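You operate a simulated robot arm through the tools that you are given. There is no shell and no other tool.

Carry out the task below with a simulated two-armed robot. There is one attempt and no reset: what you move stays moved.

JOB
Press the check button three times. Put the blue tube on the cream tray. Put the steel cap on the top of the blue box. Press the vent button two times. Put the oil can on the top of the beige table away on the shelf of the long steel bench. Put the red carb from the top of the beige table on the table under the pipe rack and the gold carb on the shelf under the pipe rack. Take the purple tube and leave it on top of the grey rubber foot. The order is free. Set down upright: oil can, carb.
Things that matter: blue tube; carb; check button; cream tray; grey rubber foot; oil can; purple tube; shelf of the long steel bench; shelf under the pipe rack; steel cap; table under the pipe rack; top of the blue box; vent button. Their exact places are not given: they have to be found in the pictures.

The check looks at the end state, three seconds after you hand in, the way a careful person would. Anything else that was tipped, shoved, dropped, spilled or broken makes it a failure. Lids that push on must go on centred and level and be pressed home; caps that screw on are set level and turned clockwise until they are tight.

ROBOT AND FRAMES
Two 7-joint arms with two-finger parallel grippers on one trunk, on a base that drives. Base frame: it is fixed to the floor where the robot stands at the start and does not move with it; the origin is under the middle of the robot, x ahead of it, y to its left, z up. Units: m, rad, N and s.
The left shoulder is at the start at [0.03, 0.119, 0.985], the right one opposite. With the tool pointing down near the work surface each hand reaches from about 0.22 to 0.44 m from the robot's upright axis, wherever it stands, measured 20 degrees to its own side. Places, roughly: blue tube [1.5, -1, 0.5]; carb [0.75, -3.25, 0.75]; check button [0.5, 0.1, 0.9]; cream tray (13x12x3 cm) [5.6, -3.3, 0.6]; grey rubber foot (7x7x4 cm) [0.6, -3, 0.8]; oil can [0.75, -3, 1]; purple tube [0.75, -3.5, 0.75]; shelf of the long steel bench [-1.8, -0.5, 0.2]; shelf under the pipe rack [1.5, -1.5, 0.4]; steel cap (7x7x5 cm) [1.4, -1.9, 0.8]; table under the pipe rack [1.5, -1.5, 0.8]; top of the blue box [4.5, -1.9, 1.2]; vent button [1.4, -2, 0.9]. Payload 3.43 kg a hand.
The tool frame of a hand sits at the grasp point between the pads (the TCP): z along the fingers, y along the line on which they close. The tips reach 0.03 m beyond it. Largest opening 0.094 m; finger width 0.028, thickness 0.01; the body of the gripper, 0.05 by 0.096 m, starts 0.055 m behind the TCP.
Orientation is that of the tool frame in the base frame, as a unit quaternion [x, y, z, w]. With the fingers straight down and closing along the base's y, the tool's x points along the base's -x, its y along +y and its z along -z.

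CONTROLS
- The arms move only by the tool apply_moves. It takes "left_rows", "right_rows" or both (then of equal length, played together; a hand with none holds still); each is a list of rows, each a list of 7 numbers: the shift along the base's x, y, z in m, then the turn, a rotation vector about the base's x, y, z in rad, then the finger opening in m, from 0 to 0.094. In form: [[tx, ty, tz, ax, ay, az, fingers], ...]. A call has 1 to 20 rows; each row is the pose to reach, as a shift and turn from the pose commanded when the call began. Rows are played at 5 a second. More than 0.05 m and 0.15 rad between two rows, or a gripper value outside its range, and nothing of the call is played. Where a pose cannot be reached the arm comes as near as it can. A force on the tool above 40 N (or 10 N above the force at the start of the call, whichever is more), or a blocked arm, ends the call early, and 0.2 s more pass. The fingers move at their own pace (about 0.072 m/s each) and stop on an object; they squeeze with about 22 N. The grip force told is the motor's: it shows also when the fingers shut on nothing. Time passes only in rows, and 0.2 s behind the last, so rows that repeat a pose let the fingers close. The reply holds the time, the measured pose of the TCP, the force on the tool along the base axes, the opening and the grip force, in the units named above and with some noise, with the torque about the TCP (base axes, N m) and any sound that the robot's microphone picked up.
- Cameras (640 x 400 px; columns grow to the right, rows downward): "scene" is now at [0.042, 0.0294, 1.679]; the picture's right is [0.24, -0.97, 0.00], its down [-0.74, -0.18, -0.64] and it looks along [0.62, 0.15, -0.77] (base axes); focal length 260 px, centre (320, 200). "left" rides on the left gripper at [0.076, -0.014, -0.102] in its tool frame; the picture's right is [0.18, 0.98, 0.00], its down [-0.75, 0.14, -0.64] and it looks along [-0.63, 0.12, 0.77] (tool axes); focal length 243 px, centre (320, 200). "right" rides on the right gripper at [0.076, 0.014, -0.103] in its tool frame; the picture's right is [-0.18, 0.98, 0.00], its down [-0.75, -0.14, -0.64] and it looks along [-0.63, -0.12, 0.77] (tool axes); focal length 243 px, centre (320, 200).
- get_image(camera): a new picture of that camera. The clock stands still meanwhile.
- move_column(by): slides the trunk up (or, below 0, down) by that many m; the arms and the scene camera ride with it, the base frame stays. It gives what a move gives, with no picture.
- steer(legs): drives the robot by 1 to 6 legs, each [ahead, turn to the left] in m and rad, along the robot's own axes; the way and the turn of a leg run together, so that a leg with both is an arc; at most 1.5 m and 3.142 rad a leg. The arms and the cameras ride along, it lands a little off, and it stops where it bumps. It gives what a move gives.
- pan_tilt(pan, tilt): turns the head with the scene camera to pan (to the left, within 2.496 rad either way) and tilt (down, from -0.506 to 1.204), counted from straight ahead of the robot. It gives what a move gives.
- locate(camera, pixels): there is no depth. For up to 12 entries [column, row, z] of the newest picture of that camera ("zoom" is the newest enlarged one), the place [x, y] in the base frame at which the ray of that pixel passes the height z, good to about 0.002 m, but the place of the scene camera against the robot may be out by one fixed shift of up to 0.018 m in any direction. The clock stands still meanwhile.
- close_up(camera, box): a new picture of the part [left, top, right, bottom] of that camera's present view, enlarged. The clock stands still meanwhile.
- finish_job(): hands the job in; it is judged then, once.

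Unless the task says otherwise, let go and move clear before handing in.

The tools are called after "Request:" as a command line: name --argument value ..., lists and objects as JSON in quotes. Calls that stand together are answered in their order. apply_moves: Moves the arms, as the interface text tells. Its arguments: {"type":"object","properties":{"left_rows":{"type":"array"},"right_rows":{"type":"array"}},"required":[]} The other tools are called the same way: move_column (by) slides the trunk up or down; steer (legs) drives the base; pan_tilt (pan, tilt) turns the head that bears the scene camera; get_image (camera) takes a picture; locate (camera, pixels) gives the place at which the rays of pixels pass given heights; close_up (camera, box) takes an enlarged picture of a part of a camera's view; finish_job () hands the job in.

At the start:

```text
time: 0.0
left_tool_pos: [0.3512, 0.3144, 1.1713]
left_orientation: [0.0, 1.0, 0.001, 0.0]
left_wrist_force: [-0.4, -1.0, 0.0]
left_wrist_torque: [-0.02, -0.04, 0.01]
left_width: 0.094
left_gripper_force: 0.1
right_tool_pos: [0.2948, -0.0312, 1.2306]
right_orientation: [0.0, 1.0, 0.001, 0.0]
right_wrist_force: [-0.6, 0.3, 0.1]
right_wrist_torque: [-0.01, 0.01, 0.04]
right_width: 0.0942
right_gripper_force: 0.1
trunk travel left (down, up): [-0.25, 0.16]
robot x, y, heading: [-0.0009, -0.0051, -0.001]
head pan, tilt: [0.241, 0.874]
```

scene: 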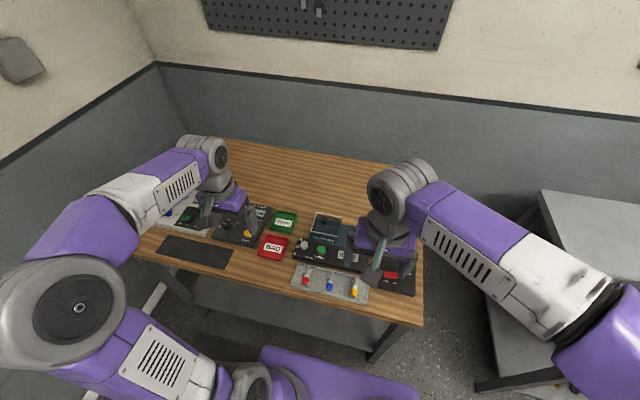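
right: 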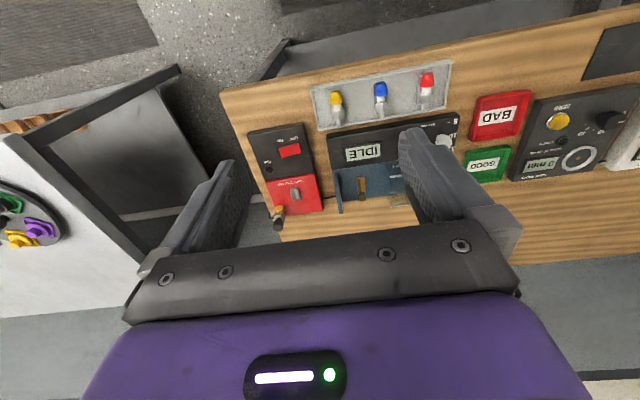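
left: 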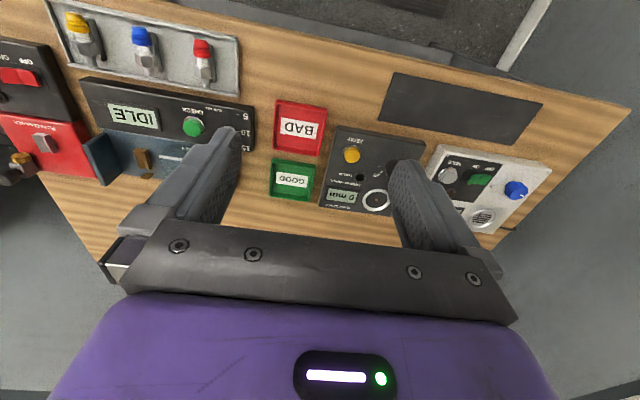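

The left picture shows a green button at about (193,126) labelled something like "CHECK" on the IDLE panel. I'll enlarge it to read the labels before I move.

Request:
close_up --camera "left" --box '[60, 60, 380, 260]'

Request:
close_up --camera "scene" --box '[140, 180, 440, 320]'

```text
2.00 times, centred on (220, 160) of left
```

zoom: 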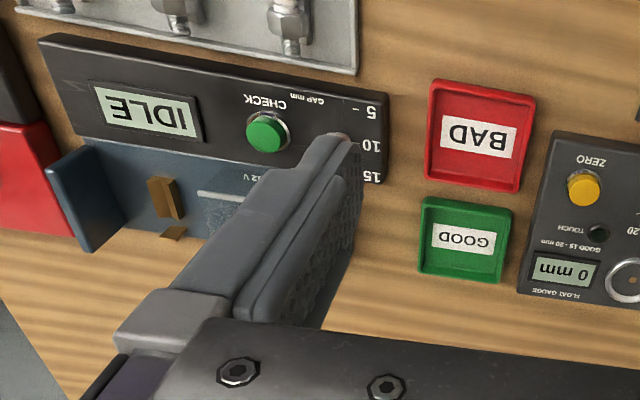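

```text
2.13 times, centred on (290, 250) of scene
```

zoom: 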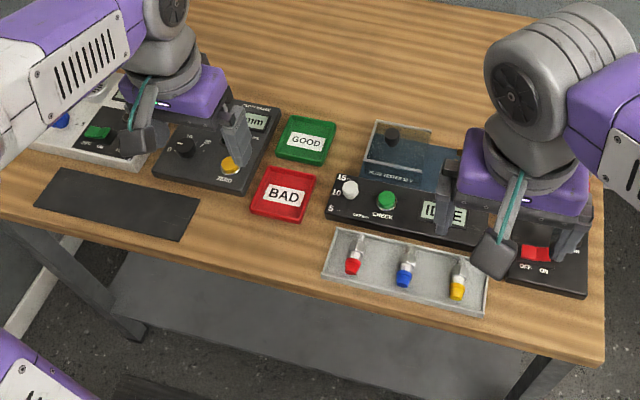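

The CHECK button is green, at zoom (386,200) in the scene and (193,126) in the left picture. I'll intersect the two rays to get its height.

Request:
locate --camera "left" --pixels '[[193, 126, 0.85], [193, 126, 0.9], [193, 126, 0.95], [203, 44, 0.9], [141, 36, 0.9], [240, 151, 0.85]]'

Request:
locate --camera "zoom" --pixels '[[386, 200, 0.85], [386, 200, 0.9], [386, 200, 0.95], [350, 188, 0.9]]'

Request:
locate --camera "right" --pixels '[[426, 80, 0.9], [379, 90, 0.9], [426, 80, 0.85], [379, 90, 0.85]]'

```text
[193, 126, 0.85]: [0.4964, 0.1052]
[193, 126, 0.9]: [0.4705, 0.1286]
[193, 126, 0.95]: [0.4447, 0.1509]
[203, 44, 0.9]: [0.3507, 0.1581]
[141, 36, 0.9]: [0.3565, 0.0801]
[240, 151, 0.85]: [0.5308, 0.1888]
```

```text
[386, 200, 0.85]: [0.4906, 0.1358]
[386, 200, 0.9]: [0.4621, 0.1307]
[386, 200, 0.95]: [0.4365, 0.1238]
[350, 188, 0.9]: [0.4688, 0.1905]
```

```text
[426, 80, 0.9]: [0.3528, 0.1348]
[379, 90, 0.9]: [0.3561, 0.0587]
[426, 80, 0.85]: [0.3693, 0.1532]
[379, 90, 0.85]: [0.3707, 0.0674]
```

The rays agree on a height near 0.9, about (0.47, 0.129). I'll close the left fingers and move them above the button, with the right hand kept clear, then look again.

Request:
apply_moves --left_rows '[[0.0, -0.03, 0.0, 0, 0, 0, 0.0], [0.02, -0.07, -0.02, 0, 0, 0, 0.0], [0.04, -0.11, -0.04, 0, 0, 0, 0.0], [0.06, -0.14, -0.06, 0, 0, 0, 0.0], [0.08, -0.165, -0.08, 0, 0, 0, 0.0], [0.1, -0.185, -0.1, 0, 0, 0, 0.0], [0.12, -0.185, -0.12, 0, 0, 0, 0.0], [0.12, -0.185, -0.12, 0, 0, 0, 0.0]]' --right_rows '[[0, -0.04, 0, 0, 0, 0, 0.094], [0, -0.08, 0, 0, 0, 0, 0.094], [0, -0.12, 0, 0, 0, 0, 0.094], [0, -0.16, 0, 0, 0, 0, 0.094], [0, -0.18, 0, 0, 0, 0, 0.094], [0, -0.2, 0, 0, 0, 0, 0.094], [0, -0.2, 0, 0, 0, 0, 0.094], [0, -0.2, 0, 0, 0, 0, 0.094]]'

Request:
get_image --camera "left"

Request:
get_image --camera "scene"

```text
time: 1.8
left_tool_pos: [0.4734, 0.129, 1.0544]
left_orientation: [0.0, 1.0, -0.001, 0.001]
left_wrist_force: [-0.1, -0.6, 0.6]
left_wrist_torque: [0.02, -0.04, 0.02]
left_width: 0.0
left_gripper_force: 21.9
right_tool_pos: [0.2947, -0.2324, 1.2322]
right_orientation: [0.0, 1.0, 0.0, 0.0]
right_wrist_force: [0.1, -0.8, 0.2]
right_wrist_torque: [0.01, -0.03, -0.04]
right_width: 0.094
right_gripper_force: 0.1
trunk travel left (down, up): [-0.25, 0.16]
robot x, y, heading: [-0.0021, -0.0016, 0.004]
head pan, tilt: [0.241, 0.874]
```

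```text
taken
```

left: 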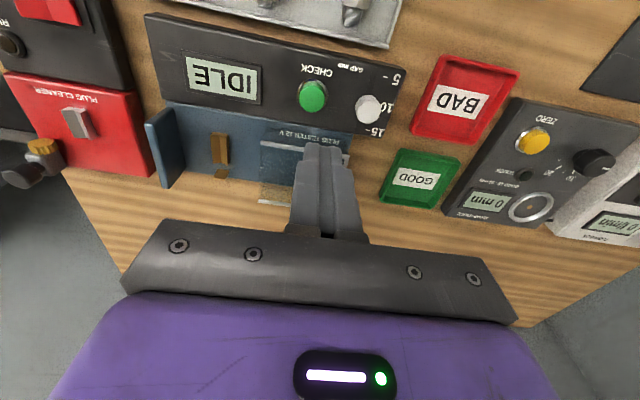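

```text
taken
```

scene: 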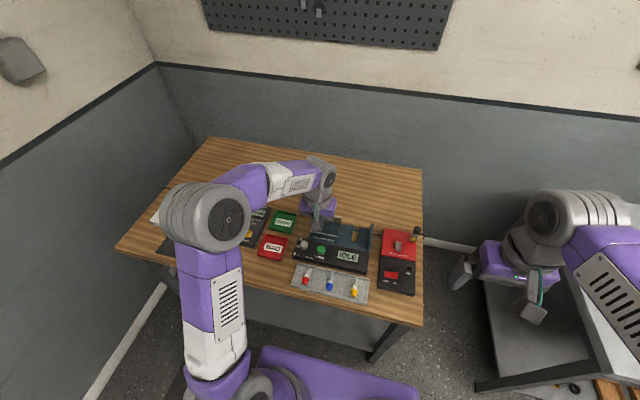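

Request:
locate --camera "left" --pixels '[[313, 96, 0.85], [313, 96, 0.87], [313, 96, 0.9], [313, 96, 0.92], [322, 150, 1.02]]'

Request:
locate --camera "scene" --pixels '[[321, 251, 0.85], [321, 251, 0.9], [321, 251, 0.87]]'

```text
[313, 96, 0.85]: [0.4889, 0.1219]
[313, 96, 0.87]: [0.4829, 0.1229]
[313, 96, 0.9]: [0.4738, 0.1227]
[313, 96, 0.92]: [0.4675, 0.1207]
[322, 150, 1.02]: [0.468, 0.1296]
```

```text
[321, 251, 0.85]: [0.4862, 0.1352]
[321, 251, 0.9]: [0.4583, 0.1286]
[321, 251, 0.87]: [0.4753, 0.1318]
```

The two left views cross at (0.4775, 0.1225, 0.887). I'll line up and come down to just above the button.

Request:
apply_moves --left_rows '[[0.004, -0.0065, -0.03, 0, 0, 0, 0.0], [0.004, -0.0065, -0.07, 0, 0, 0, 0.0], [0.004, -0.0065, -0.105, 0, 0, 0, 0.0], [0.004, -0.0065, -0.122, 0, 0, 0, 0.0], [0.004, -0.0065, -0.122, 0, 0, 0, 0.0]]'

Request:
close_up --camera "left" --box '[160, 20, 480, 220]'

Request:
close_up --camera "scene" --box '[260, 190, 400, 290]'

```text
time: 3.0
left_tool_pos: [0.4765, 0.1222, 0.9301]
left_orientation: [0.0, 1.0, 0.0, 0.0]
left_wrist_force: [1.0, 0.6, -0.1]
left_wrist_torque: [0.01, -0.04, 0.05]
left_width: 0.0
left_gripper_force: 22.0
right_tool_pos: [0.2957, -0.2316, 1.2307]
right_orientation: [0.0, 1.0, 0.001, 0.0]
right_wrist_force: [1.5, -0.2, 0.6]
right_wrist_torque: [-0.01, 0.01, -0.02]
right_width: 0.0939
right_gripper_force: 0.1
trunk travel left (down, up): [-0.25, 0.16]
robot x, y, heading: [0.0045, -0.0008, 0.0]
head pan, tilt: [0.241, 0.874]
```

```text
2.00 times, centred on (320, 120) of left
```

zoom: 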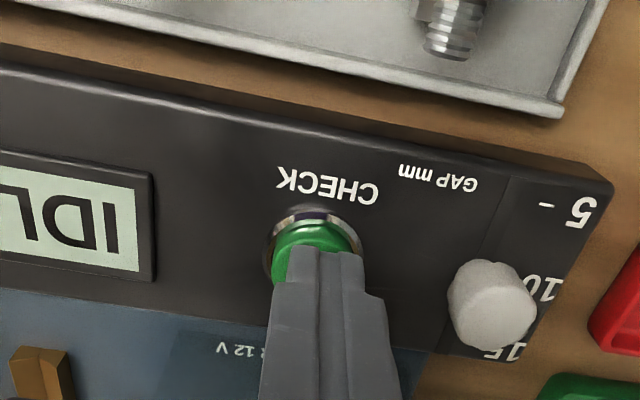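

```text
4.00 times, centred on (330, 240) of scene
```

zoom: 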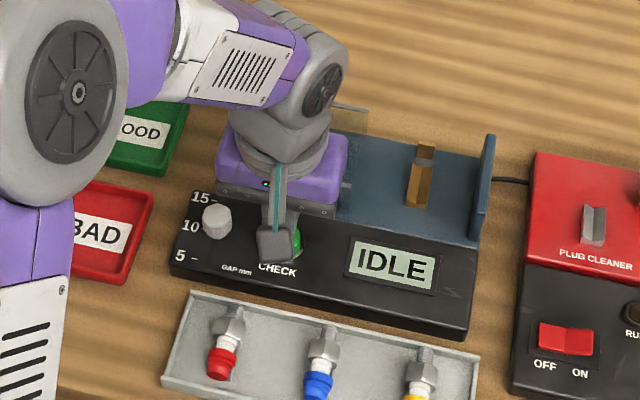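

The closed tips sit just above the green button. I'll shift 2 mm toward it and press down slowly, watching the force.

Request:
apply_moves --left_rows '[[0.0, -0.002, -0.004, 0, 0, 0, 0.0], [0.0, -0.002, -0.008, 0, 0, 0, 0.0], [0.0, -0.002, -0.012, 0, 0, 0, 0.0], [0.0, -0.002, -0.015, 0, 0, 0, 0.0]]'

Request:
close_up --camera "scene" --box '[260, 190, 400, 290]'

```text
time: 4.0
left_tool_pos: [0.4764, 0.1202, 0.9152]
left_orientation: [0.0, 1.0, 0.0, 0.001]
left_wrist_force: [-0.7, -0.3, 2.9]
left_wrist_torque: [-0.01, 0.04, -0.03]
left_width: 0.0
left_gripper_force: 22.4
right_tool_pos: [0.2949, -0.2328, 1.2316]
right_orientation: [0.0, 1.0, 0.002, 0.0]
right_wrist_force: [0.6, 0.2, -0.2]
right_wrist_torque: [0.02, -0.01, -0.03]
right_width: 0.0939
right_gripper_force: 0.3
trunk travel left (down, up): [-0.25, 0.16]
robot x, y, heading: [0.0018, 0.0007, 0.002]
head pan, tilt: [0.241, 0.874]
heard: click
```

```text
4.00 times, centred on (330, 240) of scene
```

zoom: 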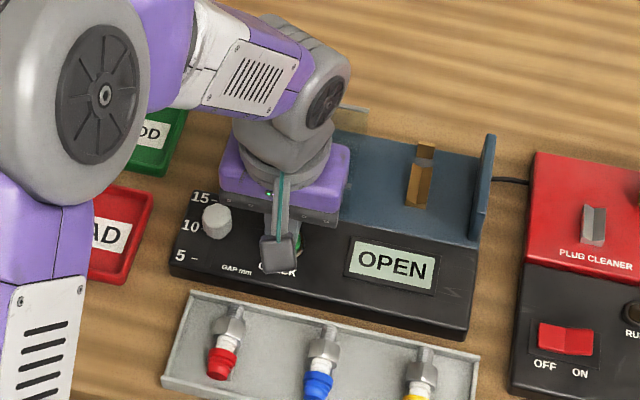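

The press was heard as a click and the display went to OPEN. I'll release, then press again.

Request:
apply_moves --left_rows '[[0, 0, 0.008, 0, 0, 0, 0.0], [0, 0, 0.016, 0, 0, 0, 0.0], [0, 0, 0.016, 0, 0, 0, 0.0], [0, 0, 0.016, 0, 0, 0, 0.0]]'

Request:
apply_moves --left_rows '[[0, 0, -0.006, 0, 0, 0, 0.0], [0, 0, -0.012, 0, 0, 0, 0.0], [0, 0, -0.016, 0, 0, 0, 0.0], [0, 0, -0.016, 0, 0, 0, 0.0]]'

Request:
apply_moves --left_rows '[[0, 0, 0.008, 0, 0, 0, 0.0], [0, 0, 0.016, 0, 0, 0, 0.0], [0, 0, 0.016, 0, 0, 0, 0.0], [0, 0, 0.016, 0, 0, 0, 0.0]]'

```text
time: 5.0
left_tool_pos: [0.4747, 0.1213, 0.9317]
left_orientation: [0.0, 1.0, 0.0, 0.001]
left_wrist_force: [0.6, -0.4, 0.2]
left_wrist_torque: [0.0, -0.01, 0.03]
left_width: 0.0
left_gripper_force: 21.9
right_tool_pos: [0.2971, -0.2327, 1.2314]
right_orientation: [0.0, 1.0, 0.0, 0.0]
right_wrist_force: [0.1, -0.4, -0.4]
right_wrist_torque: [0.0, 0.0, 0.0]
right_width: 0.0944
right_gripper_force: 0.0
trunk travel left (down, up): [-0.25, 0.16]
robot x, y, heading: [0.004, -0.0032, -0.004]
head pan, tilt: [0.241, 0.874]
```

```text
time: 6.0
left_tool_pos: [0.4751, 0.1188, 0.9154]
left_orientation: [-0.001, 1.0, 0.0, 0.0]
left_wrist_force: [-1.0, -1.2, 2.1]
left_wrist_torque: [0.0, -0.01, -0.04]
left_width: 0.0002
left_gripper_force: 22.1
right_tool_pos: [0.2944, -0.2326, 1.2304]
right_orientation: [0.0, 1.0, 0.001, 0.0]
right_wrist_force: [0.4, -0.4, -0.5]
right_wrist_torque: [0.01, 0.01, 0.03]
right_width: 0.0941
right_gripper_force: 0.0
trunk travel left (down, up): [-0.25, 0.16]
robot x, y, heading: [-0.0032, 0.0007, 0.004]
head pan, tilt: [0.241, 0.874]
heard: click
```

```text
time: 7.0
left_tool_pos: [0.4755, 0.1204, 0.9306]
left_orientation: [0.0, 1.0, 0.0, 0.0]
left_wrist_force: [-0.6, -1.0, -0.6]
left_wrist_torque: [-0.01, 0.02, 0.0]
left_width: 0.0
left_gripper_force: 22.3
right_tool_pos: [0.2957, -0.2327, 1.2316]
right_orientation: [0.0, 1.0, 0.001, 0.0]
right_wrist_force: [-0.7, -0.4, -0.2]
right_wrist_torque: [-0.01, -0.02, 0.01]
right_width: 0.0942
right_gripper_force: 0.0
trunk travel left (down, up): [-0.25, 0.16]
robot x, y, heading: [0.0017, 0.0023, 0.004]
head pan, tilt: [0.241, 0.874]
```

Two clicks so far, and the button has been released. Now the third press and release.

Request:
apply_moves --left_rows '[[0, 0, -0.006, 0, 0, 0, 0.0], [0, 0, -0.012, 0, 0, 0, 0.0], [0, 0, -0.016, 0, 0, 0, 0.0], [0, 0, -0.016, 0, 0, 0, 0.0]]'

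Request:
apply_moves --left_rows '[[0, 0, 0.01, 0, 0, 0, 0.0], [0, 0, 0.05, 0, 0, 0, 0.0], [0, 0, 0.1, 0, 0, 0, 0.0], [0, 0, 0.15, 0, 0, 0, 0.0], [0, 0, 0.2, 0, 0, 0, 0.0], [-0.03, 0.03, 0.23, 0, 0, 0, 0.0], [-0.07, 0.06, 0.25, 0, 0, 0, 0.0], [-0.11, 0.09, 0.25, 0, 0, 0, 0.0], [-0.15, 0.11, 0.25, 0, 0, 0, 0.0]]'

Request:
get_image --camera "scene"

```text
time: 8.0
left_tool_pos: [0.4756, 0.1185, 0.9148]
left_orientation: [0.0, 1.0, 0.0, 0.0]
left_wrist_force: [-1.3, -0.3, 2.1]
left_wrist_torque: [0.01, 0.03, -0.01]
left_width: 0.0001
left_gripper_force: 22.0
right_tool_pos: [0.2954, -0.2321, 1.2301]
right_orientation: [0.001, 1.0, 0.001, 0.0]
right_wrist_force: [-0.1, -0.3, -0.6]
right_wrist_torque: [-0.04, -0.01, 0.01]
right_width: 0.0942
right_gripper_force: 0.1
trunk travel left (down, up): [-0.25, 0.16]
robot x, y, heading: [-0.002, -0.0004, -0.004]
head pan, tilt: [0.241, 0.874]
heard: click
```

```text
refused: row 6 steps farther than a row can; nothing moved
```

```text
taken
```

scene: 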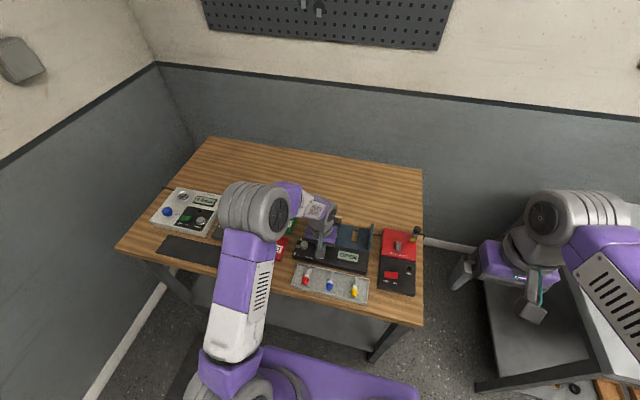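

The third click was heard; the lift was refused because row 6 stepped too far. I'll redo it with smaller steps and bring the left hand in close to the body for driving.

Request:
apply_moves --left_rows '[[0, 0, 0.01, 0, 0, 0, 0.0], [0, 0, 0.05, 0, 0, 0, 0.0], [0, 0, 0.095, 0, 0, 0, 0.0], [0, 0, 0.14, 0, 0, 0, 0.0], [0, 0, 0.185, 0, 0, 0, 0.0], [-0.025, 0.02, 0.215, 0, 0, 0, 0.0], [-0.055, 0.04, 0.24, 0, 0, 0, 0.0], [-0.09, 0.065, 0.25, 0, 0, 0, 0.0], [-0.12, 0.09, 0.25, 0, 0, 0, 0.0], [-0.15, 0.115, 0.25, 0, 0, 0, 0.0], [-0.15, 0.115, 0.25, 0, 0, 0, 0.0]]'

Request:
pan_tilt --pan -1.0 --tilt 0.5

Request:
get_image --camera "scene"

Request:
pan_tilt --pan -2.2 --tilt 0.5

Request:
get_image --camera "scene"

Request:
pan_tilt --pan -1.0 --tilt 0.0

Request:
get_image --camera "scene"

```text
time: 10.4
left_tool_pos: [0.3246, 0.2359, 1.1638]
left_orientation: [-0.001, 1.0, 0.0, -0.001]
left_wrist_force: [0.3, -0.5, -0.3]
left_wrist_torque: [0.04, -0.01, 0.04]
left_width: 0.0
left_gripper_force: 21.4
right_tool_pos: [0.2966, -0.2338, 1.2298]
right_orientation: [0.0, 1.0, 0.001, -0.001]
right_wrist_force: [0.0, 0.1, -0.7]
right_wrist_torque: [-0.01, 0.01, 0.02]
right_width: 0.094
right_gripper_force: 0.1
trunk travel left (down, up): [-0.25, 0.16]
robot x, y, heading: [-0.0054, 0.0029, 0.001]
head pan, tilt: [0.241, 0.874]
```

```text
time: 11.8
left_tool_pos: [0.3241, 0.2369, 1.1645]
left_orientation: [0.0, 1.0, 0.0, 0.0]
left_wrist_force: [0.0, 0.2, -1.1]
left_wrist_torque: [0.02, -0.03, 0.0]
left_width: 0.0003
left_gripper_force: 21.8
right_tool_pos: [0.2955, -0.2325, 1.2309]
right_orientation: [0.0, 1.0, 0.002, 0.0]
right_wrist_force: [-0.8, 0.6, -0.1]
right_wrist_torque: [0.0, 0.0, -0.03]
right_width: 0.094
right_gripper_force: 0.1
trunk travel left (down, up): [-0.25, 0.16]
robot x, y, heading: [-0.0022, -0.0001, 0.001]
head pan, tilt: [-1.0, 0.499]
```

```text
taken
```

scene: 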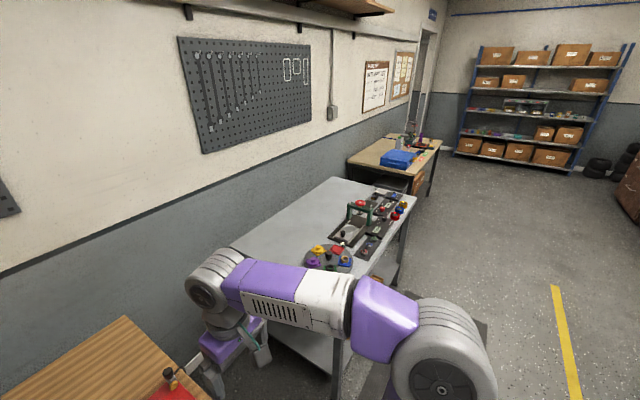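

```text
time: 13.2
left_tool_pos: [0.3245, 0.2373, 1.1647]
left_orientation: [0.0, 1.0, 0.0, 0.0]
left_wrist_force: [-0.2, -0.2, -0.4]
left_wrist_torque: [-0.01, -0.01, 0.0]
left_width: 0.0
left_gripper_force: 21.7
right_tool_pos: [0.2951, -0.2314, 1.2316]
right_orientation: [0.0, 1.0, 0.001, 0.0]
right_wrist_force: [0.2, -0.3, 0.1]
right_wrist_torque: [-0.01, 0.01, -0.01]
right_width: 0.094
right_gripper_force: 0.1
trunk travel left (down, up): [-0.25, 0.16]
robot x, y, heading: [-0.0001, 0.0011, -0.0]
head pan, tilt: [-2.201, 0.499]
```

```text
taken
```

scene: 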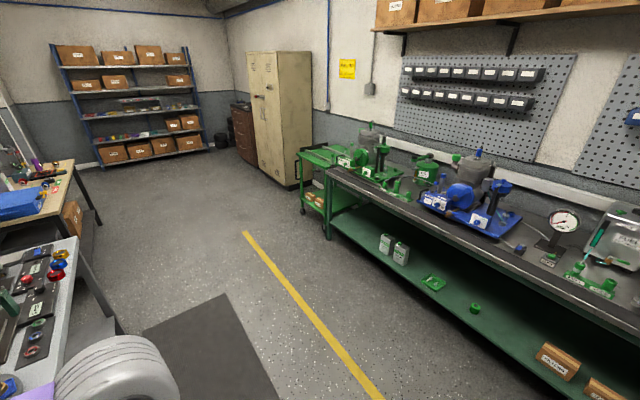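

```text
time: 14.6
left_tool_pos: [0.3237, 0.2354, 1.1647]
left_orientation: [-0.001, 1.0, 0.0, 0.0]
left_wrist_force: [-0.5, -0.6, 0.2]
left_wrist_torque: [0.0, 0.0, -0.04]
left_width: 0.0002
left_gripper_force: 21.9
right_tool_pos: [0.297, -0.2324, 1.2307]
right_orientation: [0.0, 1.0, 0.001, 0.0]
right_wrist_force: [-0.6, -0.2, 0.1]
right_wrist_torque: [0.01, 0.02, -0.02]
right_width: 0.0938
right_gripper_force: 0.1
trunk travel left (down, up): [-0.25, 0.16]
robot x, y, heading: [-0.0032, 0.0009, 0.001]
head pan, tilt: [-1.0, 0.0]
```

```text
taken
```

scene: 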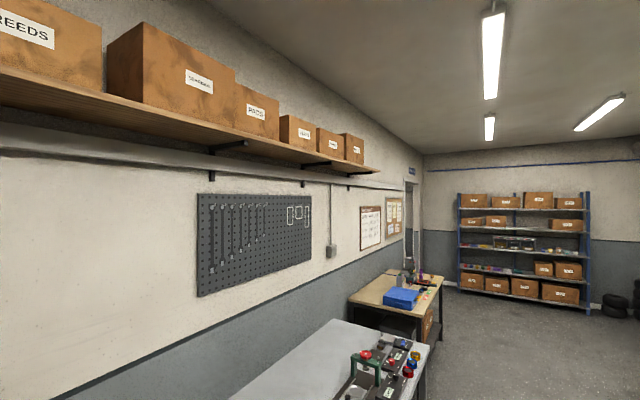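

CHECK has been pressed three times. The grey table, the beige table beyond it and a doorway on the right are visible; I'll take more pictures and some positions on the grey table.

Request:
pan_tilt --pan -0.75 --tilt 0.6

Request:
get_image --camera "scene"

Request:
close_up --camera "scene" --box '[200, 60, 520, 260]'

Request:
get_image --camera "right"

```text
time: 15.6
left_tool_pos: [0.3241, 0.2375, 1.1655]
left_orientation: [0.0, 1.0, 0.0, 0.0]
left_wrist_force: [0.8, 0.4, 0.1]
left_wrist_torque: [0.03, 0.0, 0.01]
left_width: 0.0
left_gripper_force: 21.8
right_tool_pos: [0.2957, -0.2317, 1.2308]
right_orientation: [0.001, 1.0, 0.001, 0.001]
right_wrist_force: [0.8, -0.1, -0.1]
right_wrist_torque: [0.02, -0.01, -0.04]
right_width: 0.094
right_gripper_force: 0.1
trunk travel left (down, up): [-0.25, 0.16]
robot x, y, heading: [0.0018, -0.0014, -0.004]
head pan, tilt: [-0.75, 0.6]
```

```text
taken
```

scene: 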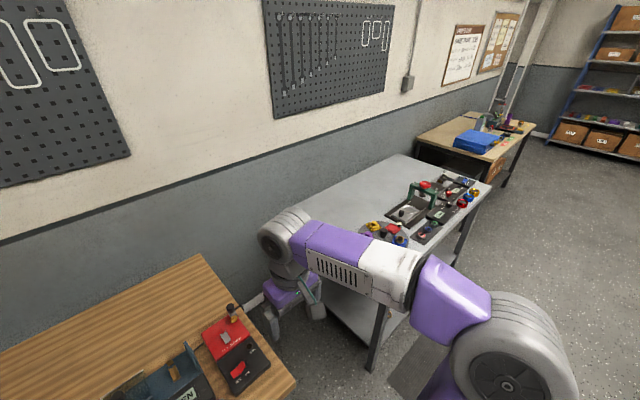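

```text
2.00 times, centred on (360, 160) of scene
```

zoom: 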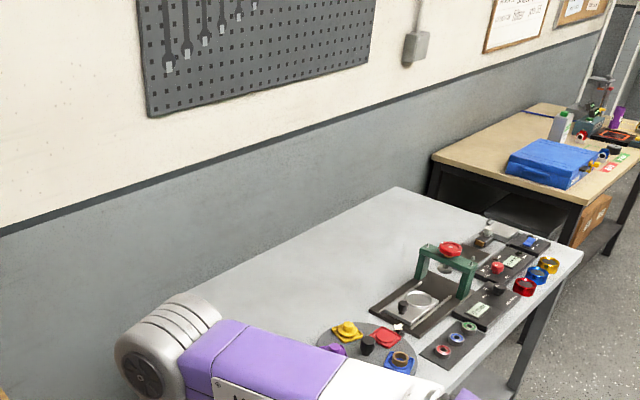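

```text
taken
```

right: 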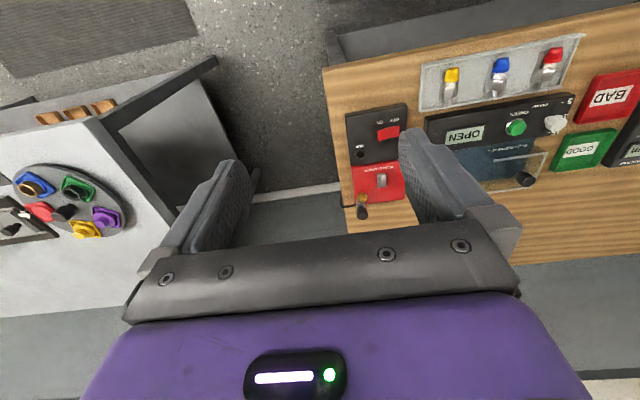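

I'll get positions for the grey table corners: far front (490,186), far back (401,155), and from the right camera the near edge at (90,122), all at tabletop height.

Request:
locate --camera "scene" --pixels '[[490, 186, 0.8], [401, 155, 0.8], [472, 193, 0.8], [423, 186, 0.9], [535, 126, 0.75], [415, 136, 0.75], [500, 162, 0.75], [295, 385, 0.85], [200, 255, 0.85]]'

Request:
locate --camera "right" --pixels '[[90, 122, 0.8], [90, 122, 0.75], [150, 285, 0.8], [150, 285, 0.75], [75, 103, 0.5], [75, 103, 0.4], [50, 118, 0.5]]'

```text
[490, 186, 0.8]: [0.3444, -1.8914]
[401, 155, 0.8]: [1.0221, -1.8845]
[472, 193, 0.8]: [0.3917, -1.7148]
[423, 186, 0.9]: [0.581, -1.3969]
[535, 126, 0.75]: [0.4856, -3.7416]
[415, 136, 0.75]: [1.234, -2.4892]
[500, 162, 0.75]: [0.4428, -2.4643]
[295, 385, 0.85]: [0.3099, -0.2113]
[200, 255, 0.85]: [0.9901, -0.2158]
```

```text
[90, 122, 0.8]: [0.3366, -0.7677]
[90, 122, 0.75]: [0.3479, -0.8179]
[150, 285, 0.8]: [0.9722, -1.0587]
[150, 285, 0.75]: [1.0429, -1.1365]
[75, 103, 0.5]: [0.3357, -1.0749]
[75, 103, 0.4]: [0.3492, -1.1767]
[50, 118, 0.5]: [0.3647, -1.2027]
```

The grey table spans x 0.34–1.02, so the pipe-rack table at x≈1.5 must be behind the wall, through the doorway. First I'll drive to the beige table, backing out and then going along -y.

Request:
steer --legs '[[-0.35, 0], [0, -1.571], [1.4, 0], [1.3, 0]]'

Request:
pan_tilt --pan 1.0 --tilt 0.6

Request:
get_image --camera "scene"

Request:
pan_tilt --pan 0.2 --tilt 0.3

Request:
get_image --camera "scene"

```text
time: 34.4
left_tool_pos: [-0.1525, -3.0037, 1.1643]
left_orientation: [0.71, 0.704, 0.0, -0.001]
left_wrist_force: [-0.3, 0.9, 0.2]
left_wrist_torque: [-0.05, 0.01, 0.0]
left_width: 0.0
left_gripper_force: 21.5
right_tool_pos: [-0.6217, -2.9718, 1.2306]
right_orientation: [0.709, 0.705, 0.0, 0.0]
right_wrist_force: [0.1, -0.4, 0.6]
right_wrist_torque: [0.01, 0.0, 0.04]
right_width: 0.0939
right_gripper_force: 0.1
trunk travel left (down, up): [-0.25, 0.16]
robot x, y, heading: [-0.3841, -2.6767, -1.579]
head pan, tilt: [-0.75, 0.6]
```

```text
time: 36.2
left_tool_pos: [-0.1518, -3.0037, 1.165]
left_orientation: [0.71, 0.704, 0.0, 0.0]
left_wrist_force: [0.3, 0.7, 0.6]
left_wrist_torque: [-0.03, -0.04, 0.0]
left_width: 0.0
left_gripper_force: 21.5
right_tool_pos: [-0.6211, -2.9726, 1.2302]
right_orientation: [0.71, 0.705, 0.001, 0.0]
right_wrist_force: [-0.3, -0.3, -0.8]
right_wrist_torque: [-0.01, 0.0, 0.01]
right_width: 0.0941
right_gripper_force: 0.2
trunk travel left (down, up): [-0.25, 0.16]
robot x, y, heading: [-0.385, -2.6815, -1.576]
head pan, tilt: [1.0, 0.6]
```

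```text
taken
```

scene: 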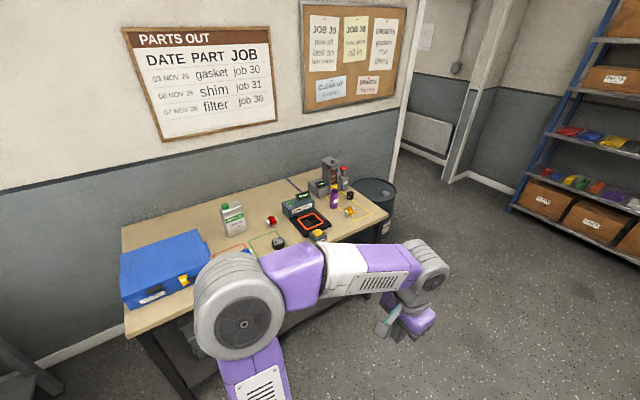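

```text
time: 37.3
left_tool_pos: [-0.1522, -3.0037, 1.165]
left_orientation: [0.709, 0.705, 0.0, 0.0]
left_wrist_force: [0.3, -0.3, 0.3]
left_wrist_torque: [-0.01, 0.01, -0.01]
left_width: 0.0
left_gripper_force: 21.9
right_tool_pos: [-0.621, -2.9713, 1.2307]
right_orientation: [0.709, 0.705, 0.001, 0.001]
right_wrist_force: [0.7, 0.1, 0.4]
right_wrist_torque: [0.01, 0.06, 0.03]
right_width: 0.094
right_gripper_force: 0.0
trunk travel left (down, up): [-0.25, 0.16]
robot x, y, heading: [-0.3881, -2.677, -1.575]
head pan, tilt: [0.201, 0.3]
```

```text
taken
```

scene: 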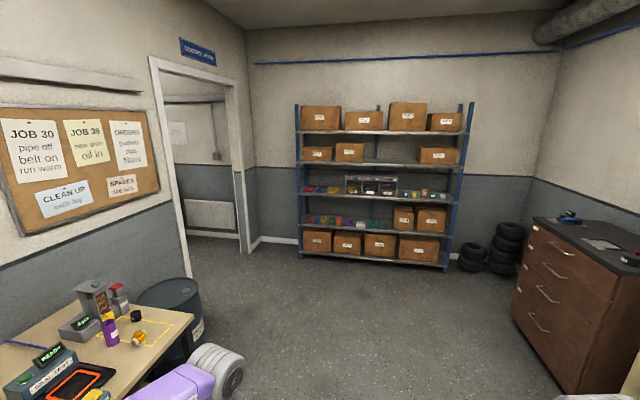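

The beige table holds an oil can, red and gold carbs, a purple tube, a black foot and more. I'll drive a bit farther, turn to face the table and approach it.

Request:
steer --legs '[[0.4, 0], [0, 1.575], [0.35, 0]]'

Request:
pan_tilt --pan 0.3 --tilt 0.8

Request:
get_image --camera "scene"

Request:
pan_tilt --pan -0.3 --tilt 0.8

Request:
get_image --camera "scene"

Request:
get_image --camera "left"

Request:
get_image --camera "right"

```text
time: 45.5
left_tool_pos: [0.2954, -2.8538, 1.1654]
left_orientation: [0.007, 1.0, 0.0, 0.001]
left_wrist_force: [0.0, -1.1, -0.3]
left_wrist_torque: [-0.02, -0.01, -0.01]
left_width: 0.0
left_gripper_force: 21.6
right_tool_pos: [0.2595, -3.3235, 1.2312]
right_orientation: [0.007, 1.0, 0.001, 0.0]
right_wrist_force: [0.2, -0.2, -0.3]
right_wrist_torque: [-0.01, 0.02, -0.01]
right_width: 0.0942
right_gripper_force: 0.1
trunk travel left (down, up): [-0.25, 0.16]
robot x, y, heading: [-0.0324, -3.088, -0.013]
head pan, tilt: [0.201, 0.3]
```

```text
time: 46.5
left_tool_pos: [0.2955, -2.8555, 1.1649]
left_orientation: [0.008, 1.0, 0.0, 0.0]
left_wrist_force: [-0.7, -0.1, -0.3]
left_wrist_torque: [0.0, 0.01, 0.05]
left_width: 0.0
left_gripper_force: 22.6
right_tool_pos: [0.2592, -3.3231, 1.2323]
right_orientation: [0.007, 1.0, 0.001, 0.0]
right_wrist_force: [0.3, -0.4, 0.4]
right_wrist_torque: [0.04, 0.03, -0.02]
right_width: 0.0938
right_gripper_force: 0.0
trunk travel left (down, up): [-0.25, 0.16]
robot x, y, heading: [-0.0309, -3.0875, -0.016]
head pan, tilt: [0.3, 0.799]
```

```text
taken
```

scene: 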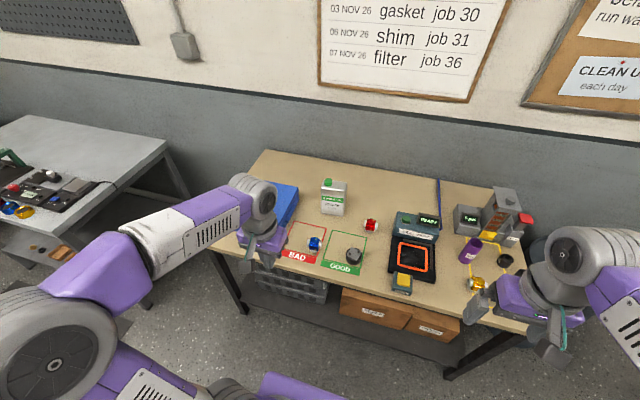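

```text
time: 47.5
left_tool_pos: [0.2953, -2.8541, 1.1651]
left_orientation: [0.007, 1.0, 0.0, -0.001]
left_wrist_force: [0.4, 0.8, 0.6]
left_wrist_torque: [-0.03, 0.01, -0.01]
left_width: 0.0001
left_gripper_force: 21.4
right_tool_pos: [0.2585, -3.323, 1.2308]
right_orientation: [0.007, 1.0, 0.001, 0.0]
right_wrist_force: [0.3, 0.4, -0.2]
right_wrist_torque: [-0.01, 0.0, 0.05]
right_width: 0.094
right_gripper_force: 0.0
trunk travel left (down, up): [-0.25, 0.16]
robot x, y, heading: [-0.0314, -3.0871, -0.011]
head pan, tilt: [-0.3, 0.799]
```

```text
taken
```

scene: 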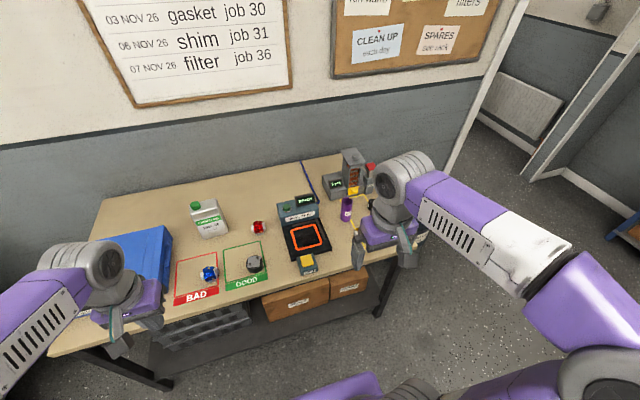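

```text
taken
```

left: 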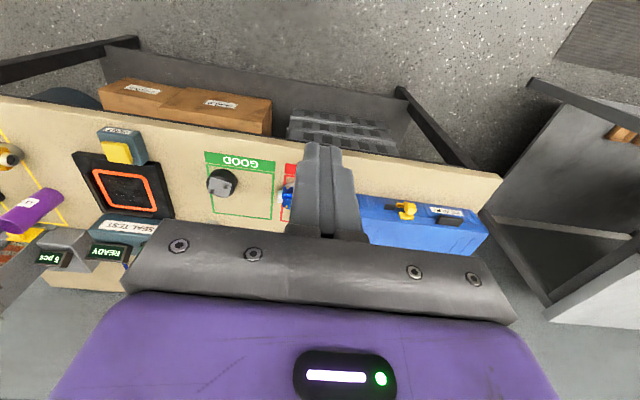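

```text
taken
```

right: 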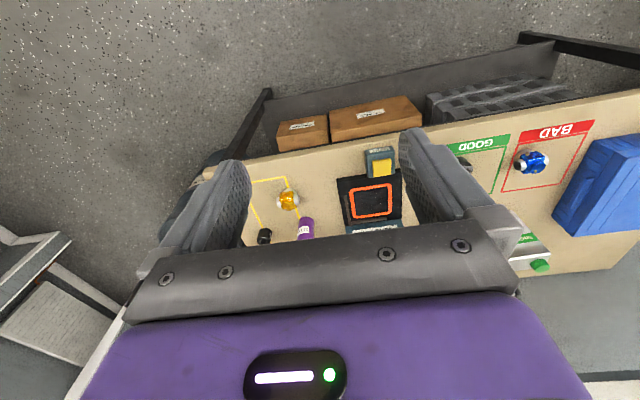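

The tabletop is now visible: oil can (208,216), red carb (258,227), grey round thing (254,262), purple tube (345,209). I'll zoom in to identify them.

Request:
close_up --camera "scene" --box '[160, 180, 340, 290]'

Request:
close_up --camera "scene" --box '[280, 140, 440, 240]'

Request:
close_up --camera "left" --box '[60, 120, 320, 280]'

Request:
close_up --camera "right" --box '[200, 140, 440, 290]'

```text
3.56 times, centred on (250, 235) of scene
```

zoom: 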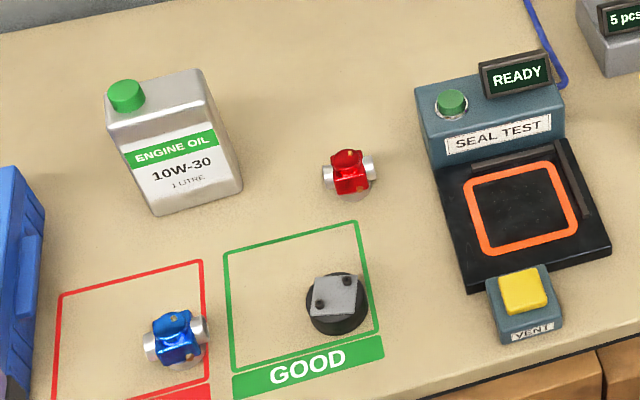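

```text
4.00 times, centred on (360, 190) of scene
```

zoom: 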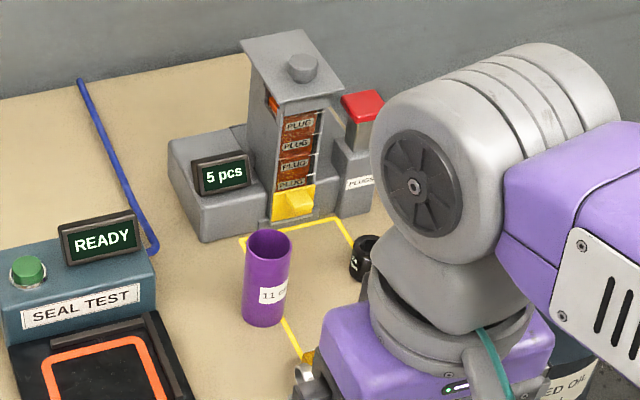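

```text
2.46 times, centred on (190, 200) of left
```

zoom: 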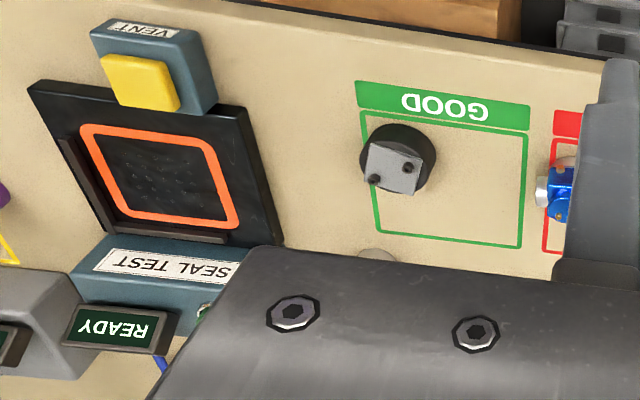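

```text
2.67 times, centred on (320, 215) of right
```

zoom: 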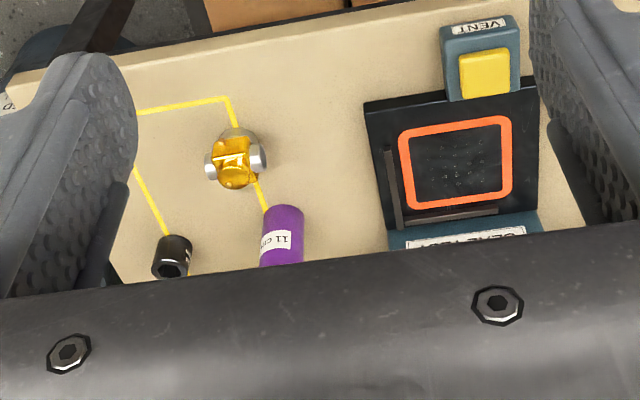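

The yellow VENT on the seal tester is a second vent control; the one in the job is listed near (1.4,-2). The dark puck with a grey plate on GOOD looks like the rubber foot, so I'll get positions.

Request:
locate --camera "left" --pixels '[[222, 183, 0.78], [222, 183, 0.82], [222, 190, 0.75], [2, 205, 0.8], [121, 153, 0.8], [500, 180, 0.75], [10, 97, 0.75]]'

Request:
locate --camera "right" --pixels '[[305, 222, 0.84], [305, 222, 0.8], [288, 198, 0.78], [379, 165, 0.8], [531, 161, 0.78], [540, 265, 0.95], [265, 155, 0.75]]'

Request:
locate --camera "scene" --pixels '[[258, 222, 0.8], [345, 220, 0.75], [255, 260, 0.8], [196, 205, 0.95], [209, 232, 0.75], [211, 275, 0.8], [307, 265, 0.8], [100, 198, 0.75], [50, 350, 0.75]]'

```text
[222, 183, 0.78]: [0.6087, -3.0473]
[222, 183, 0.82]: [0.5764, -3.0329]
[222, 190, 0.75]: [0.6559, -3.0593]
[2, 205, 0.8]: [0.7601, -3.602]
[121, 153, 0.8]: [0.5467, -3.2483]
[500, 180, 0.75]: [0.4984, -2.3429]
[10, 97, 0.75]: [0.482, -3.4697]
```

```text
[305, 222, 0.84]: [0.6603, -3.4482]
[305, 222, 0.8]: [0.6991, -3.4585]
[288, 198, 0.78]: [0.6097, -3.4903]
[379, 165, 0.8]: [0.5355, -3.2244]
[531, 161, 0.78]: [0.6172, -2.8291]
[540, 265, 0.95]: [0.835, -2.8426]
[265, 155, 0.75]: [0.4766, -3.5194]
```

```text
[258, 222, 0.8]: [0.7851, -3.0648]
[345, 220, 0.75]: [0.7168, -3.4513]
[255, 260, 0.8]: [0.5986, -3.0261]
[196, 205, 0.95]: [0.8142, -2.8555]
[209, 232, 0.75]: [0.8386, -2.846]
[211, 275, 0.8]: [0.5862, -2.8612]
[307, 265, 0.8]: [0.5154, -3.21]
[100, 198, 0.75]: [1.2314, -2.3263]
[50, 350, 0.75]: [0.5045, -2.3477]
```

Foot at about (0.60,-3.04), red carb (0.785,-3.065), oil can (0.84,-2.85), purple tube (0.71,-3.46), gold carb (0.61,-3.49). I'll look straight down to judge how close the base can get to the table.

Request:
pan_tilt --pan 0.0 --tilt 1.2

Request:
get_image --camera "scene"

```text
time: 48.3
left_tool_pos: [0.2953, -2.8539, 1.1649]
left_orientation: [0.007, 1.0, 0.0, 0.0]
left_wrist_force: [-0.1, 0.1, -0.3]
left_wrist_torque: [-0.03, -0.04, -0.01]
left_width: 0.0
left_gripper_force: 22.2
right_tool_pos: [0.2587, -3.3221, 1.2322]
right_orientation: [0.007, 1.0, 0.002, 0.0]
right_wrist_force: [0.2, -0.1, -1.1]
right_wrist_torque: [-0.02, -0.01, -0.01]
right_width: 0.0939
right_gripper_force: 0.1
trunk travel left (down, up): [-0.25, 0.16]
robot x, y, heading: [-0.0345, -3.0865, -0.016]
head pan, tilt: [0.0, 1.201]
```

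```text
taken
```

scene: 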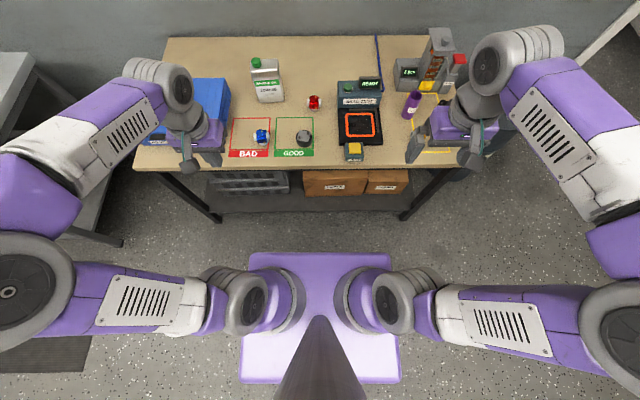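

The purple base plate's front edge is at row 253, columns 245–392. I'll find out where that lies for a few heights, along with the shelf edge.

Request:
locate --camera "scene" --pixels '[[320, 253, 0.1], [320, 253, 0.25], [320, 253, 0.4], [245, 253, 0.25], [392, 253, 0.25], [242, 382, 0.25], [300, 210, 0.2], [300, 170, 0.75], [220, 220, 0.0], [406, 220, 0.0]]'

```text
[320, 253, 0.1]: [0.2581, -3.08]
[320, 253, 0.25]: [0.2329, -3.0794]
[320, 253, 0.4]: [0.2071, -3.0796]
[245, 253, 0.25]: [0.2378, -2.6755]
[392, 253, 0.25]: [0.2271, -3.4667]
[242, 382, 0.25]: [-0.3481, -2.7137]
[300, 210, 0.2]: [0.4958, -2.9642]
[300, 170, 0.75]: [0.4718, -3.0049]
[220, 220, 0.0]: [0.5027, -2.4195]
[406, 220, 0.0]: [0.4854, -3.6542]
```

The base front is about 0.27 m ahead of the axis and the table front is at x≈0.49. I'll move ahead 0.19 m, leaving about 4 cm of clearance.

Request:
steer --legs '[[0.19, 0.014]]'

Request:
get_image --camera "scene"

Request:
get_image --camera "right"

Request:
get_image --camera "left"

```text
time: 49.9
left_tool_pos: [0.4792, -2.8514, 1.1632]
left_orientation: [-0.001, 1.0, 0.0, -0.001]
left_wrist_force: [1.0, 0.9, 0.2]
left_wrist_torque: [0.05, 0.01, 0.0]
left_width: 0.0002
left_gripper_force: 21.7
right_tool_pos: [0.4513, -3.3194, 1.2301]
right_orientation: [0.0, 1.0, 0.002, 0.0]
right_wrist_force: [0.8, 0.8, 0.0]
right_wrist_torque: [-0.01, 0.0, -0.01]
right_width: 0.0942
right_gripper_force: 0.0
trunk travel left (down, up): [-0.25, 0.16]
robot x, y, heading: [0.1562, -3.0872, 0.004]
head pan, tilt: [0.0, 1.201]
```

```text
taken
```

scene: 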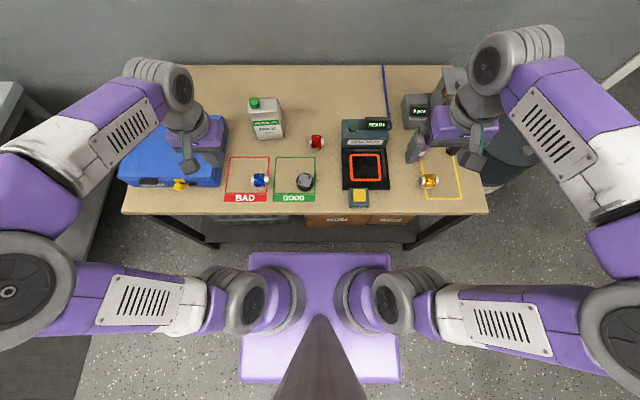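

```text
taken
```

right: 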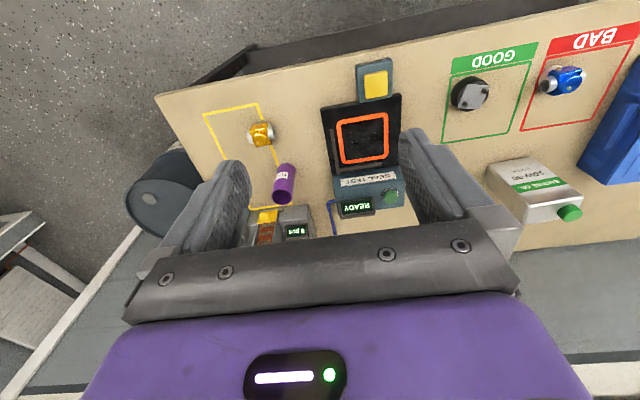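

```text
taken
```

left: 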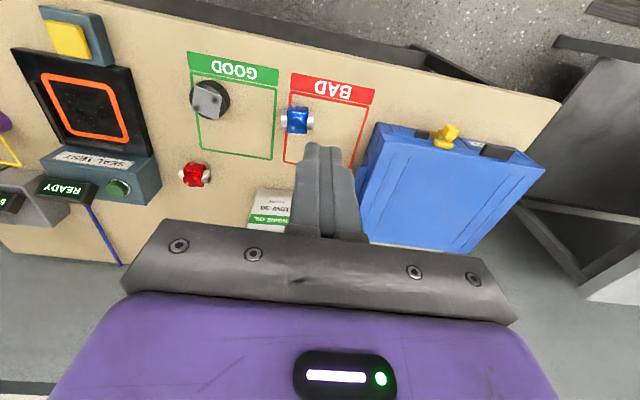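

The base has clearance, and the tube, carbs and foot are in the wrist views. I'll zoom on the purple tube and on the foot.

Request:
close_up --camera "right" --box '[200, 90, 360, 240]'

Request:
close_up --camera "left" --box '[150, 60, 310, 230]'

Request:
close_up --camera "right" --box '[420, 40, 600, 240]'

```text
2.67 times, centred on (280, 165) of right
```

zoom: 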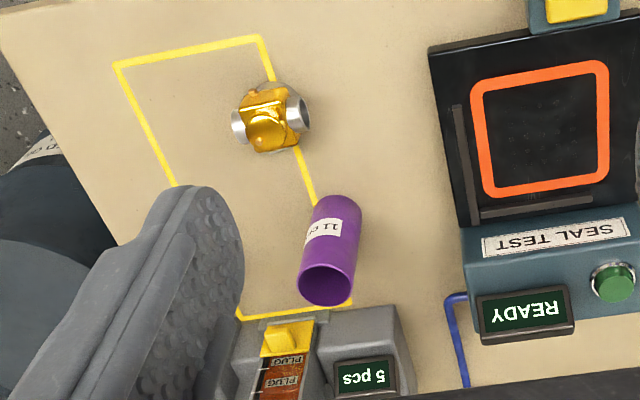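

```text
2.35 times, centred on (230, 145) of left
```

zoom: 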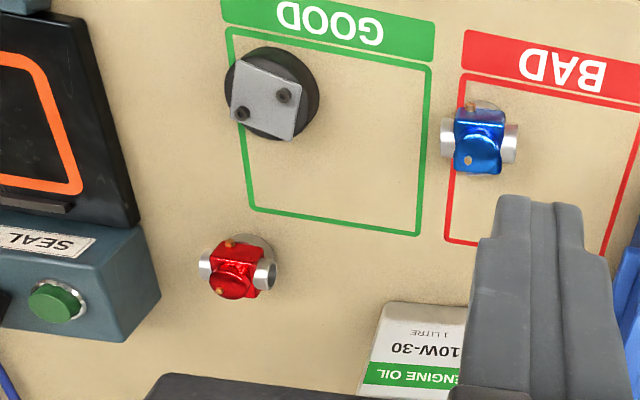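

```text
2.00 times, centred on (510, 140) of right
```

zoom: 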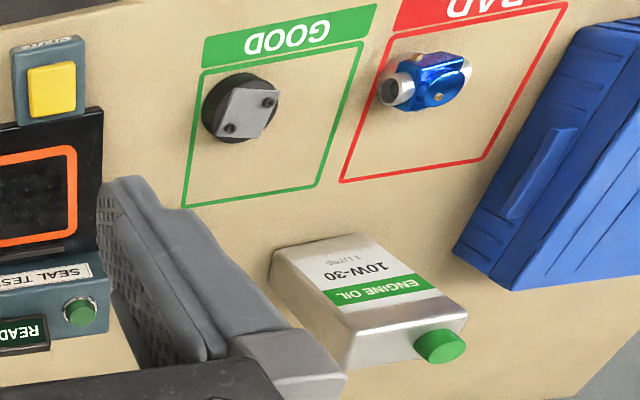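

I'll calibrate the table height from the GOOD square's far corners, which show in both wrist views, and get the rays for the foot, carbs, tube and can.

Request:
locate --camera "left" --pixels '[[272.3, 159.1, 0.75], [272.3, 159.1, 0.8], [201.2, 148.9, 0.75], [201.2, 148.9, 0.8], [208.5, 100, 0.8], [208.5, 100, 0.84], [193.5, 174, 0.78], [193.5, 174, 0.82]]'

Request:
locate --camera "right" --pixels '[[508.5, 132.5, 0.75], [508.5, 132.5, 0.8], [441.5, 142.5, 0.75], [441.5, 142.5, 0.8], [475, 96, 0.8], [475, 96, 0.84], [283, 196, 0.8], [283, 196, 0.85], [283, 196, 0.9], [286.4, 165, 0.77], [262, 133, 0.8], [570, 212, 0.95]]'

```text
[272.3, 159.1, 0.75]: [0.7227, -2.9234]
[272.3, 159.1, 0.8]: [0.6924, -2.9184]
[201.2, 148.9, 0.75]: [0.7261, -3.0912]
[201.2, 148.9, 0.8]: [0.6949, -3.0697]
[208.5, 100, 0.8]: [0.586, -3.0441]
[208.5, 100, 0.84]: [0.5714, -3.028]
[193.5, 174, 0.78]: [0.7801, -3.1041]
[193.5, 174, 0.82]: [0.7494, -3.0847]
```

```text
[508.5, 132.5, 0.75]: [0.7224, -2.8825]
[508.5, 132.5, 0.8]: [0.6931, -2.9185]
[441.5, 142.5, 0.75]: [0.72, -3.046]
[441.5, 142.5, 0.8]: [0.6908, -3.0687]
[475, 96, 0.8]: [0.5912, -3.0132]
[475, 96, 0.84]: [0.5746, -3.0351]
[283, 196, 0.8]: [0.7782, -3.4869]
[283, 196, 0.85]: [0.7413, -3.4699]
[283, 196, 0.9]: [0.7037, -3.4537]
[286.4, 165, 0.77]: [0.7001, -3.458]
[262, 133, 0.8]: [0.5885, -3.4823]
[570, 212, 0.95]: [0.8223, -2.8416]
```

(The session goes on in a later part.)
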